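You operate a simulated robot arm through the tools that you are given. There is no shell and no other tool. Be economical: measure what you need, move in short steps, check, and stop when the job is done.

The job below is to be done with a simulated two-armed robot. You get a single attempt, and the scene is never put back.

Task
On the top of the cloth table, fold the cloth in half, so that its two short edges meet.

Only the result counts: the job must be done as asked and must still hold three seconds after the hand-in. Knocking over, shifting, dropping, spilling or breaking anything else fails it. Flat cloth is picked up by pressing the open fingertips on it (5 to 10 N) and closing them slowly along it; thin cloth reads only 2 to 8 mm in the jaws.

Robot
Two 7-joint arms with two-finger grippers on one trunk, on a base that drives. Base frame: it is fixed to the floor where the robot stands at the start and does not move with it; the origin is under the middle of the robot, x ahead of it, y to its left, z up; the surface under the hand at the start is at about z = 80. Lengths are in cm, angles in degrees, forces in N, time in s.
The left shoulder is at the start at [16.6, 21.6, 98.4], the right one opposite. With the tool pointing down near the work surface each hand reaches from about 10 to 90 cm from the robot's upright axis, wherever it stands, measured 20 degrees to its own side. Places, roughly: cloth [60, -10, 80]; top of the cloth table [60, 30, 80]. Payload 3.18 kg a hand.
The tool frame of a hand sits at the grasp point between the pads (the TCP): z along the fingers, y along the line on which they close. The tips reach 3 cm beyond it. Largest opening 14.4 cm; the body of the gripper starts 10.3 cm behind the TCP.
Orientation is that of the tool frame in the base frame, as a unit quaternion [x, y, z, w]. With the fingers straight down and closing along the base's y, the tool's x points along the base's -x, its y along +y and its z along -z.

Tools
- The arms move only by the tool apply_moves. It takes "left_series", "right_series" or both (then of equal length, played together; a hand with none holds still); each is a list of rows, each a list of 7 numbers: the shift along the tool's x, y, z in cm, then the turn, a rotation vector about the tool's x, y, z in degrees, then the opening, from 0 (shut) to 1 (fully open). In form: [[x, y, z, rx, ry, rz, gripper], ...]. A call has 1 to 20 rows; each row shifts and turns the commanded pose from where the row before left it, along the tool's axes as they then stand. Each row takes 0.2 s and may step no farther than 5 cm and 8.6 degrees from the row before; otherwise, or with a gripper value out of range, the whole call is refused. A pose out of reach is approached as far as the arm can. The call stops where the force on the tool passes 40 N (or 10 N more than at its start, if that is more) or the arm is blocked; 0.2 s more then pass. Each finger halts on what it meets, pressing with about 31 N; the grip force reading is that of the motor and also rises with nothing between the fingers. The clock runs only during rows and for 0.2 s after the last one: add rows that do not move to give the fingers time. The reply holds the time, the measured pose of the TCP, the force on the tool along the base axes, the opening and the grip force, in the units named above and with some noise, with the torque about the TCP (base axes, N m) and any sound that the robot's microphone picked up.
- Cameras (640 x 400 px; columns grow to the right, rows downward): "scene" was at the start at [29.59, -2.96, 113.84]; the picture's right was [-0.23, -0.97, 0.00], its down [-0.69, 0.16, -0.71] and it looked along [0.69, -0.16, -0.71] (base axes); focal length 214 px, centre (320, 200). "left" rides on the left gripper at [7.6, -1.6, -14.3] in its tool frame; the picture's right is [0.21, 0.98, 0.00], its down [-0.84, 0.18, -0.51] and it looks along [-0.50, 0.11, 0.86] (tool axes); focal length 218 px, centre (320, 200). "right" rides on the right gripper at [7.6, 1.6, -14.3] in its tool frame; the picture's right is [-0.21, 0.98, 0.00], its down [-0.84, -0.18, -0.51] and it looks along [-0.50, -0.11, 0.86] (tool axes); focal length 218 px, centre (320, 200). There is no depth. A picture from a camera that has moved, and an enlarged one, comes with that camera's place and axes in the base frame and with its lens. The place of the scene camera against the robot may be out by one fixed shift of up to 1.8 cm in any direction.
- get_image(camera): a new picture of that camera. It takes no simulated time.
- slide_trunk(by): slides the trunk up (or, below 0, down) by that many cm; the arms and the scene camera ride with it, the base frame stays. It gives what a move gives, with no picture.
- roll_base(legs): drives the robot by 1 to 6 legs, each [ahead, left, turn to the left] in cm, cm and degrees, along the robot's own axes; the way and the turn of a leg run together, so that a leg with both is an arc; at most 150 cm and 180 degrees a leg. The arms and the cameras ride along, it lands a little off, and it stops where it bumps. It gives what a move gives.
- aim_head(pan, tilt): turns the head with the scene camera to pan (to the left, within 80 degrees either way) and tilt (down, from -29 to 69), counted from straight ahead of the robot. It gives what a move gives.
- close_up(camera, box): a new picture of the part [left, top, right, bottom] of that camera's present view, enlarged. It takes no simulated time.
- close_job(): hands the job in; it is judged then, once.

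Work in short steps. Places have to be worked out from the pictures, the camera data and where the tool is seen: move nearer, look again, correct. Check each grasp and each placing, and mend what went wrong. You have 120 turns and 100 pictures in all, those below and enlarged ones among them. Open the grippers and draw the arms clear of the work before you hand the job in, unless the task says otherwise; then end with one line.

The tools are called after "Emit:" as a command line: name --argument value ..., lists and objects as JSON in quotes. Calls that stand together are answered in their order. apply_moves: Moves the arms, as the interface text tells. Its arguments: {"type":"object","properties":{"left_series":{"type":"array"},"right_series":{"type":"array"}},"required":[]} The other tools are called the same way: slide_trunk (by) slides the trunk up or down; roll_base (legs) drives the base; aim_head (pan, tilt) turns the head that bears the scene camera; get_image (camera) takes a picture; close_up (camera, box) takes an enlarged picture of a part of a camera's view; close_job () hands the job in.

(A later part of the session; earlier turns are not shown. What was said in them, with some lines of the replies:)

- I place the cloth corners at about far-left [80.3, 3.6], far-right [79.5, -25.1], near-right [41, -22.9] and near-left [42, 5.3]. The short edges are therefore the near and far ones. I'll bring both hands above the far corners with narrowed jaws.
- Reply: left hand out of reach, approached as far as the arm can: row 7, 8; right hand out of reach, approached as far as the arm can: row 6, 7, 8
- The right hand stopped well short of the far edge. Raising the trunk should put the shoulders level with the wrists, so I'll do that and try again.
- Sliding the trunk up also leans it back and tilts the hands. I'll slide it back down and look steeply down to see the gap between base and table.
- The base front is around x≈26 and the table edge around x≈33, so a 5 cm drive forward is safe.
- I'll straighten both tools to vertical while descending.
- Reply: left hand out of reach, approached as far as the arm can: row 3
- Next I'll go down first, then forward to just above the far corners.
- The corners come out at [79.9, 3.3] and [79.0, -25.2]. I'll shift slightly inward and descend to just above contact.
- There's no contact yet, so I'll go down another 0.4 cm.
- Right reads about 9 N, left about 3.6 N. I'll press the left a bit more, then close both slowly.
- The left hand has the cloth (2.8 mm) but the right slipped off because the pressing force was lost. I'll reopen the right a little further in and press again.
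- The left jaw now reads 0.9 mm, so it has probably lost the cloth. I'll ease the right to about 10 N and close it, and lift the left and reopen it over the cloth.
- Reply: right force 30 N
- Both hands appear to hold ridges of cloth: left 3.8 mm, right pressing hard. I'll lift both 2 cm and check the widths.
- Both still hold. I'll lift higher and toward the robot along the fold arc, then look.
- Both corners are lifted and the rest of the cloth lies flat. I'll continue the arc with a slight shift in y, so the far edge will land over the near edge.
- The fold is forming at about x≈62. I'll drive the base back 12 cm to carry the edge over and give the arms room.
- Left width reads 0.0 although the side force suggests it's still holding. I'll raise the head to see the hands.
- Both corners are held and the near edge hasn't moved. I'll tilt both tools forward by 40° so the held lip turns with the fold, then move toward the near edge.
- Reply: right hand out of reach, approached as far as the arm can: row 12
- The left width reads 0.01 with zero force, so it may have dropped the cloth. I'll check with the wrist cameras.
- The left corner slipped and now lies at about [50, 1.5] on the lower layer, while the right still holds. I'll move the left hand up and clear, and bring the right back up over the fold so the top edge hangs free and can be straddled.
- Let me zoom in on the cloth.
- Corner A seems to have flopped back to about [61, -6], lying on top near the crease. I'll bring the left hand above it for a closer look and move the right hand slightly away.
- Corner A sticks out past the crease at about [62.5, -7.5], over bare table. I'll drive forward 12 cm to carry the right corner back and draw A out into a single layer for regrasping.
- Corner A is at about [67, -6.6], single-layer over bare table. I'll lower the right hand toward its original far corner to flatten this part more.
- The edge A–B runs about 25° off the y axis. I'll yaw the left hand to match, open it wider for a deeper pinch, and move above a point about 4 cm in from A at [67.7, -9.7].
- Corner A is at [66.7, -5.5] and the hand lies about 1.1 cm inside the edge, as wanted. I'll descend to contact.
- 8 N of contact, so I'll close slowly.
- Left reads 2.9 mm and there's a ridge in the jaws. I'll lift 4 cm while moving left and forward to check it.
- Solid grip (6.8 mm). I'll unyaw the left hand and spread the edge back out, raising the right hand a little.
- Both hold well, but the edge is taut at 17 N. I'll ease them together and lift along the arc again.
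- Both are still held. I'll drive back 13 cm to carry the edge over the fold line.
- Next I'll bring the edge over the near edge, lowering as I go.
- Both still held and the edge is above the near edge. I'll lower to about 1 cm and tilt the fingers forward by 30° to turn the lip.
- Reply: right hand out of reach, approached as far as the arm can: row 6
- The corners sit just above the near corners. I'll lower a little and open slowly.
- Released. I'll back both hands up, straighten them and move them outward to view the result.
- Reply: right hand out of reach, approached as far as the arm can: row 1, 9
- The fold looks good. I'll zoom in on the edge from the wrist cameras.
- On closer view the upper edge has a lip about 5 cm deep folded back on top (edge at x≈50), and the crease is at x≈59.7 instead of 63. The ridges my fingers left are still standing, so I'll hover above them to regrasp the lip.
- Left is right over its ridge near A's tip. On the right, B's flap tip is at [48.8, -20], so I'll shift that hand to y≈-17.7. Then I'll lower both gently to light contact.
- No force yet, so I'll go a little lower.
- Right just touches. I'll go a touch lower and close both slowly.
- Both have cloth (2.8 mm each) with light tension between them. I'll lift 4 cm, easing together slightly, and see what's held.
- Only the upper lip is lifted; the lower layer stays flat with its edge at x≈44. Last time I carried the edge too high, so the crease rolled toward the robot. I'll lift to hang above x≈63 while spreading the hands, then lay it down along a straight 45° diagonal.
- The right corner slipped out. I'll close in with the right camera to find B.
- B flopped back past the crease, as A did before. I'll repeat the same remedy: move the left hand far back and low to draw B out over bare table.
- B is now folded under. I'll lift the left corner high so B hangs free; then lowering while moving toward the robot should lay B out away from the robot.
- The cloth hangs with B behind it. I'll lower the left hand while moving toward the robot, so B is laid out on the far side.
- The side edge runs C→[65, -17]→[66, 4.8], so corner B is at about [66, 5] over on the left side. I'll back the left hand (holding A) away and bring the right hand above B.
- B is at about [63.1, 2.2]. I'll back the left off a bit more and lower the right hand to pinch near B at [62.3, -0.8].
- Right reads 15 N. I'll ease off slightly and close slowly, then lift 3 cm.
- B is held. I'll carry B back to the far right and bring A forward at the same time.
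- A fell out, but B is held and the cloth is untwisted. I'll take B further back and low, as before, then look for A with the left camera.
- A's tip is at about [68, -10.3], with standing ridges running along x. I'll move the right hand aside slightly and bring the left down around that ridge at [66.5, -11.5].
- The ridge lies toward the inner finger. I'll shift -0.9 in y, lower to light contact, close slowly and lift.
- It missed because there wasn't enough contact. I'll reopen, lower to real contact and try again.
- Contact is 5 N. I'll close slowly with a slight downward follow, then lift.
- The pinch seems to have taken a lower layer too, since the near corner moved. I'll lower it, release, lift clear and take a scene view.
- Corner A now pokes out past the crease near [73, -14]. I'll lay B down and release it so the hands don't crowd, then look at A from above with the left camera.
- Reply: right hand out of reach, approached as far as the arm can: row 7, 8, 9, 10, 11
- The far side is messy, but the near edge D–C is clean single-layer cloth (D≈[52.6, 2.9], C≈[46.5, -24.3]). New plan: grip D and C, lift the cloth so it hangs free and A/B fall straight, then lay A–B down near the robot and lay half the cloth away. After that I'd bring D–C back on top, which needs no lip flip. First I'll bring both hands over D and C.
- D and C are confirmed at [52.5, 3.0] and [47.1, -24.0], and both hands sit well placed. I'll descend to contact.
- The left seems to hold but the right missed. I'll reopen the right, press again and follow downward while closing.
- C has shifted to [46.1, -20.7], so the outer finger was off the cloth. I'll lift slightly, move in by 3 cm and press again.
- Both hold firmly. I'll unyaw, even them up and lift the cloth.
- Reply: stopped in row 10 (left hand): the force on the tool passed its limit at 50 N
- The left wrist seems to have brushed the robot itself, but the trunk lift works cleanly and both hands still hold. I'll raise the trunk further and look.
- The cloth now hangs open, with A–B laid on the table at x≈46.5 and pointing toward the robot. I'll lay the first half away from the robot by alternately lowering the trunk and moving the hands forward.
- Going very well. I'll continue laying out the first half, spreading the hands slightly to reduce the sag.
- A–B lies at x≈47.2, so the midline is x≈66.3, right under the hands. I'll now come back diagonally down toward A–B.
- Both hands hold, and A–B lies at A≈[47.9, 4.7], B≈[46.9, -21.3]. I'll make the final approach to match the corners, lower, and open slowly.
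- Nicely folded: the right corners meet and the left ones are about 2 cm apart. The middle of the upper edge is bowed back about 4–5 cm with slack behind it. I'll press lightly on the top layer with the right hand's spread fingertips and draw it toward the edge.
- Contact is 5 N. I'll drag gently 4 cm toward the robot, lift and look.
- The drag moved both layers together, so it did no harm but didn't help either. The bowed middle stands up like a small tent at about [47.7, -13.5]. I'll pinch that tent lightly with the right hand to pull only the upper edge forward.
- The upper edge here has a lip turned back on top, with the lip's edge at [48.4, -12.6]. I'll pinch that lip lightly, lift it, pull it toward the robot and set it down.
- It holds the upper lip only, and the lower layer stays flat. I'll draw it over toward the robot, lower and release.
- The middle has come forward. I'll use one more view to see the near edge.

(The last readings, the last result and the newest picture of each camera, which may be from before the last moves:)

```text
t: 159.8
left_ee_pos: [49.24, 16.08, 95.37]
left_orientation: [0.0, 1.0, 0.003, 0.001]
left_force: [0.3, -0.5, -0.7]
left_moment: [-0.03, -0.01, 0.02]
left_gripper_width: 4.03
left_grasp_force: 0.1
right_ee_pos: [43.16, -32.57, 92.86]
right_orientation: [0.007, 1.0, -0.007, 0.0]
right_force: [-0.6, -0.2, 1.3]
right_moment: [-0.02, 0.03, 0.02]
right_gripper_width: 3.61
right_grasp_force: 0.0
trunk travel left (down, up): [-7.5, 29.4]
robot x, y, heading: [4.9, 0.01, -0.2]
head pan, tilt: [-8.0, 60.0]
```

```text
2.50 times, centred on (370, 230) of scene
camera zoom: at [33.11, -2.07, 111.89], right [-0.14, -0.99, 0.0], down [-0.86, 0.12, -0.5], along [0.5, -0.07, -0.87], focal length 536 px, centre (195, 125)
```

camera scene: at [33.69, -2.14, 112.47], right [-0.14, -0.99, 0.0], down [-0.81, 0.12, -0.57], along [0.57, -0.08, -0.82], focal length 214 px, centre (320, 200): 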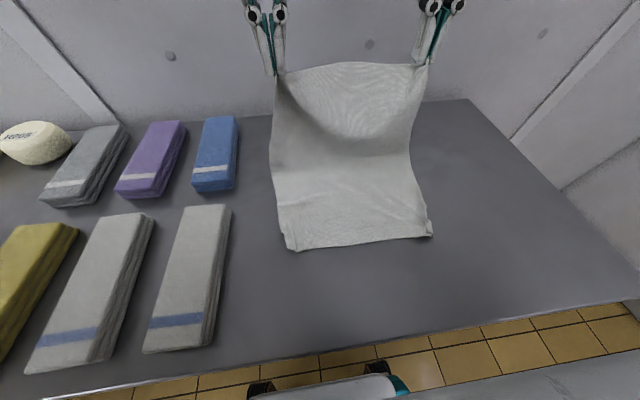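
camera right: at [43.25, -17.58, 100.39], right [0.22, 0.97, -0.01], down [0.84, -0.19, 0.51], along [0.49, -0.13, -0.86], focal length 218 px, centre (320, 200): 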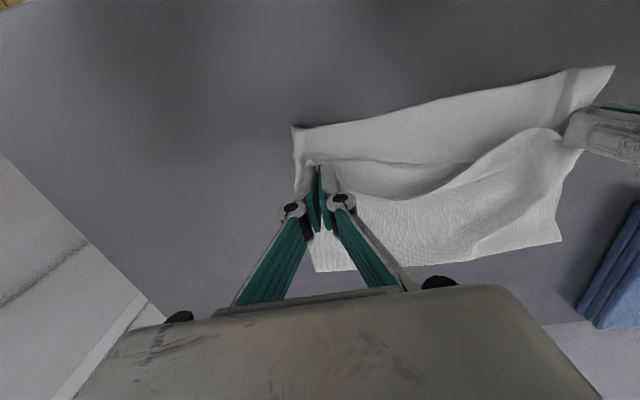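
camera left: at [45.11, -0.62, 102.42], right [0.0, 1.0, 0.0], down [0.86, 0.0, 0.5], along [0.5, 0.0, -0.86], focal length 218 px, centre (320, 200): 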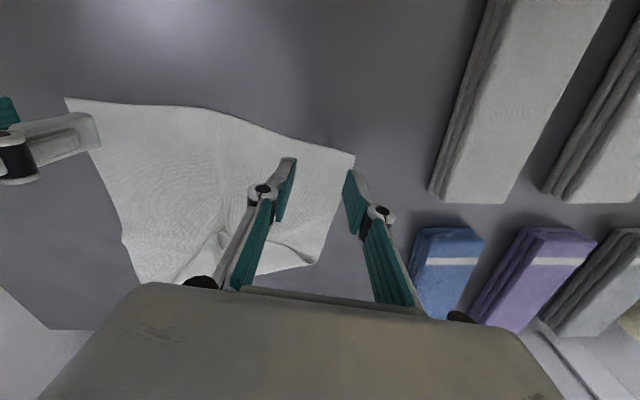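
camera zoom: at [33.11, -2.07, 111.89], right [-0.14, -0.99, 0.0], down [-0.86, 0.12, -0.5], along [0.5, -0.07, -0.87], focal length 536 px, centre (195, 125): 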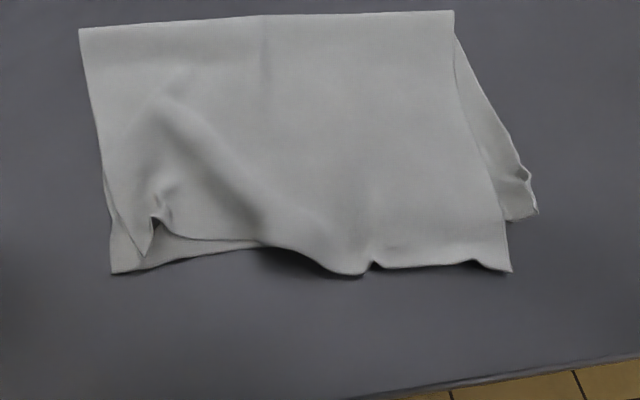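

The left and middle are within about 2 cm, but the right part of the upper edge now overshoots: C≈[39.3, -21] against B≈[42.6, -24]. C lies as a single layer on bare table, so I'll pinch it, carry it to B and set it down.

Emit:
apply_moves --right_series '[[0.7, 3.68, 0.5, 0, 0, 0, 0.27], [0.7, 3.68, 0.5, 0, 0, 0, 0.27], [0.7, 3.68, 0.5, 0, 0, 0, 0.27], [0.7, 3.68, 0.5, 0, 0, 0, 0.27], [0, 0, 3, 0, 0, 0, 0.27], [0, 0, 3, 0, 0, 0, 0.27], [0, 0, 1.2, 0, 0, 0, 0.27], [0, 0, 0.3, 0, 0, 0, 0.27], [0, 0, 0.2, 0, 0, 0, 0.27], [0, 0, 0, 0, 0, 0, 0.27]]'

```text
t: 160.9
left_ee_pos: [49.15, 16.04, 95.32]
left_orientation: [0.0, 1.0, 0.002, 0.001]
left_force: [-0.3, 0.2, -0.1]
left_moment: [0.04, 0.0, 0.01]
left_gripper_width: 4.03
left_grasp_force: 0.0
right_ee_pos: [40.68, -17.72, 90.16]
right_orientation: [0.01, 1.0, -0.005, -0.004]
right_force: [2.1, -0.1, 1.2]
right_moment: [-0.06, 0.44, -0.12]
right_gripper_width: 3.89
right_grasp_force: 0.0
right hand out of reach, approached as far as the arm can: row 5
trunk travel left (down, up): [-7.5, 29.4]
robot x, y, heading: [4.96, 0.14, -0.1]
head pan, tilt: [-8.0, 60.0]
stopped in row 5 (right hand): the force on the tool passed its limit at 101 N (the readings are from after the stop); the commanded pose is now the measured one
```

The arm ran into itself that close to the body. I'll lift and drive the base back 10 cm for room, then re-aim.

Emit:
apply_moves --right_series '[[0, 0, -1.5, 0, 0, 0, 0.27], [0, 0, -1.5, 0, 0, 0, 0.27], [0, 0, 0, 0, 0, 0, 0.27]]'

Emit:
roll_base --legs '[[-10, 0, 0]]'

```text
t: 161.8
left_ee_pos: [49.27, 16.07, 95.3]
left_orientation: [-0.001, 1.0, 0.003, 0.0]
left_force: [0.8, 0.2, -0.5]
left_moment: [0.01, -0.04, 0.02]
left_gripper_width: 4.01
left_grasp_force: 0.1
right_ee_pos: [40.63, -17.5, 93.2]
right_orientation: [0.009, 1.0, -0.006, -0.004]
right_force: [0.8, -0.1, 0.3]
right_moment: [-0.02, 0.02, 0.0]
right_gripper_width: 3.91
right_grasp_force: 0.1
trunk travel left (down, up): [-7.5, 29.4]
robot x, y, heading: [5.03, 0.07, -0.1]
head pan, tilt: [-8.0, 60.0]
```

```text
t: 162.9
left_ee_pos: [39.33, 16.11, 95.3]
left_orientation: [0.0, 1.0, 0.003, 0.0]
left_force: [0.2, 0.5, -0.7]
left_moment: [0.0, -0.04, -0.02]
left_gripper_width: 4.03
left_grasp_force: 0.0
right_ee_pos: [30.64, -17.68, 93.21]
right_orientation: [0.01, 1.0, -0.007, -0.004]
right_force: [-0.3, 0.2, -0.9]
right_moment: [0.0, -0.02, 0.03]
right_gripper_width: 3.88
right_grasp_force: 0.0
trunk travel left (down, up): [-7.5, 29.4]
robot x, y, heading: [-4.77, 0.1, -0.0]
head pan, tilt: [-8.0, 60.0]
```

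Now right forward to x≈40.4 and down to contact.

Emit:
apply_moves --right_series '[[-3.2, -0.1, 0, 0, -0.3, 0, 0.27], [-3.2, -0.1, 0, 0, -0.2, 0, 0.27], [-3.3, 0, 0, 0, 0, 0, 0.27], [0, 0, 3, 0, 0, 0, 0.27], [0, 0, 3, 0, 0, 0, 0.27], [0, 0, 3, 0, 0, 0, 0.27], [0, 0, 0.8, 0, 0, 0, 0.27], [0, 0, 0.2, 0, 0, 0, 0.27], [0, 0, 0, 0, 0, 0, 0.27]]'

```text
t: 164.9
left_ee_pos: [39.41, 16.16, 95.36]
left_orientation: [0.0, 1.0, 0.003, 0.001]
left_force: [-0.3, 0.3, -0.4]
left_moment: [0.0, 0.0, -0.01]
left_gripper_width: 4.03
left_grasp_force: 0.0
right_ee_pos: [40.55, -18.02, 83.22]
right_orientation: [0.009, 1.0, -0.006, 0.0]
right_force: [-0.2, -0.2, 0.3]
right_moment: [0.02, -0.03, -0.02]
right_gripper_width: 3.88
right_grasp_force: 0.0
trunk travel left (down, up): [-7.5, 29.4]
robot x, y, heading: [-5.11, -0.08, 0.1]
head pan, tilt: [-8.0, 60.0]
```

Emit:
apply_moves --right_series '[[0, 0, 0.15, 0, 0, 0, 0.27], [0, 0, 0.1, 0, 0, 0, 0.27], [0, 0, 0, 0, 0, 0, 0.27]]'

```text
t: 165.7
left_ee_pos: [39.21, 16.19, 95.44]
left_orientation: [0.0, 1.0, 0.002, 0.002]
left_force: [-0.2, -0.2, -0.1]
left_moment: [-0.02, -0.02, -0.02]
left_gripper_width: 4.03
left_grasp_force: 0.1
right_ee_pos: [40.5, -17.94, 83.16]
right_orientation: [0.008, 1.0, -0.006, 0.001]
right_force: [-1.6, 1.9, 13.7]
right_moment: [0.3, -0.05, 0.07]
right_gripper_width: 3.93
right_grasp_force: 0.2
trunk travel left (down, up): [-7.5, 29.4]
robot x, y, heading: [-5.03, -0.24, -0.1]
head pan, tilt: [-8.0, 60.0]
```

13.7 N. I'll close slowly and lift 1.5 cm.

Emit:
apply_moves --right_series '[[0, 0, 0, 0, 0, 0, 0.25], [0, 0, 0, 0, 0, 0, 0.23], [0, 0, 0, 0, 0, 0, 0.21], [0, 0, 0, 0, 0, 0, 0.19], [0, 0, 0, 0, 0, 0, 0.17], [0, 0, 0, 0, 0, 0, 0.15], [0, 0, 0, 0, 0, 0, 0.13], [0, 0, 0, 0, 0, 0, 0.11], [0, 0, 0, 0, 0, 0, 0.09], [0, 0, 0, 0, 0, 0, 0.07], [0, 0, 0, 0, 0, 0, 0.05], [0, 0, 0, 0, 0, 0, 0.03], [0, 0, 0, 0, 0, 0, 0.01], [0, 0, 0, 0, 0, 0, 0], [0, 0, 0, 0, 0, 0, 0], [0, 0, -0.7, 0, 0, 0, 0], [0, 0, -0.8, 0, 0, 0, 0], [0, 0, 0, 0, 0, 0, 0], [0, 0, 0, 0, 0, 0, 0]]'

```text
t: 169.7
left_ee_pos: [39.51, 16.16, 95.42]
left_orientation: [0.0, 1.0, 0.003, 0.001]
left_force: [0.7, 0.7, 0.2]
left_moment: [0.0, 0.0, 0.0]
left_gripper_width: 4.01
left_grasp_force: 0.0
right_ee_pos: [40.44, -17.95, 84.58]
right_orientation: [0.008, 1.0, -0.006, 0.0]
right_force: [1.1, 0.2, 0.7]
right_moment: [0.0, -0.03, 0.03]
right_gripper_width: 0.09
right_grasp_force: 26.6
trunk travel left (down, up): [-7.5, 29.4]
robot x, y, heading: [-4.77, -0.27, -0.0]
head pan, tilt: [-8.0, 60.0]
```

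The reading (26.6 N, 0.9 mm) suggests it holds. I'll carry it +3.2 in x and -2.8 in y, lower, release and retreat.

Emit:
apply_moves --right_series '[[-0.5, -0.4, -0.3, 0, 0, 0, 0], [-0.6, -0.5, -0.2, 0, 0, 0, 0], [-0.6, -0.5, 0, 0, 0, 0, 0], [-0.6, -0.5, 0, 0, 0, 0, 0], [-0.5, -0.5, 0.4, 0, 0, 0, 0], [-0.4, -0.4, 0.5, 0, 0, 0, 0], [0, 0, 0.5, 0, 0, 0, 0], [0, 0, 0.2, 0, 0, 0, 0.03], [0, 0, 0, 0, 0, 0, 0.08], [0, 0, 0, 0, 0, 0, 0.14], [0, 0, 0, 0, 0, 0, 0.2], [0, 0, 0, 0, 0, 0, 0.25], [0, 0, -0.8, 0, 0, 0, 0.25], [0, 0, -3, 0, 0, 0, 0.25], [0, 0, -4, 0, 0, 0, 0.25], [0, -3, -3, 0, 0, 0, 0.25], [0, -4.5, 0, 0, 0, 0, 0.25], [0, -4.5, 0, 0, 0, 0, 0.25]]'

Emit:
close_up --camera "scene" --box '[240, 90, 480, 250]'

```text
t: 173.5
left_ee_pos: [39.41, 16.02, 95.43]
left_orientation: [0.0, 1.0, 0.003, 0.001]
left_force: [0.0, -0.6, -0.7]
left_moment: [-0.01, -0.01, 0.0]
left_gripper_width: 4.05
left_grasp_force: 0.1
right_ee_pos: [43.42, -32.89, 94.55]
right_orientation: [0.01, 1.0, -0.006, 0.001]
right_force: [0.4, 0.2, 0.2]
right_moment: [-0.01, 0.0, 0.0]
right_gripper_width: 3.62
right_grasp_force: 0.2
trunk travel left (down, up): [-7.5, 29.4]
robot x, y, heading: [-5.1, -0.09, -0.2]
head pan, tilt: [-8.0, 60.0]
```

```text
2.50 times, centred on (360, 170) of scene
camera zoom: at [23.19, -2.12, 111.9], right [-0.14, -0.99, 0.0], down [-0.86, 0.12, -0.5], along [0.5, -0.07, -0.87], focal length 536 px, centre (220, 275)
```

zoom: 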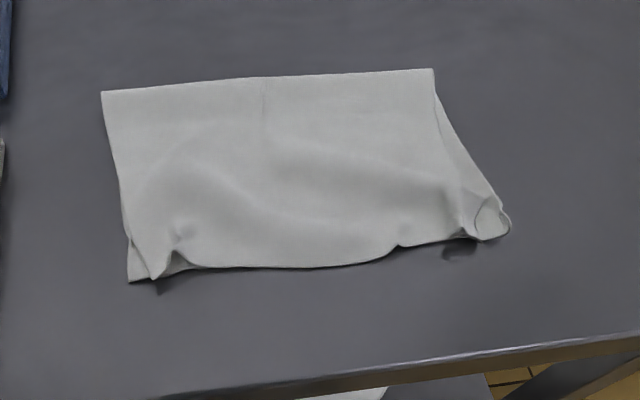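

The two short edges now meet along their length and the cloth lies folded in half. The hands are open and clear; I'll back the base off and hand in.

Emit:
roll_base --legs '[[-12, 0, 0]]'

Emit:
close_job

```text
t: 174.7
left_ee_pos: [27.44, 16.3, 95.37]
left_orientation: [-0.001, 1.0, 0.003, 0.001]
left_force: [0.3, -0.8, 0.8]
left_moment: [0.05, -0.01, 0.02]
left_gripper_width: 4.03
left_grasp_force: 0.0
right_ee_pos: [31.49, -32.71, 94.34]
right_orientation: [0.009, 1.0, -0.006, 0.0]
right_force: [-0.4, -0.3, 1.3]
right_moment: [0.0, -0.04, 0.02]
right_gripper_width: 3.62
right_grasp_force: 0.1
trunk travel left (down, up): [-7.5, 29.4]
robot x, y, heading: [-17.09, -0.1, -0.1]
head pan, tilt: [-8.0, 60.0]
```

```text
The job is handed in.
```

The cloth is folded in half on the table with its two short edges meeting to within about 2 cm by eye and some wrinkling at the corners; nothing else was seen to move, and the job is handed in.
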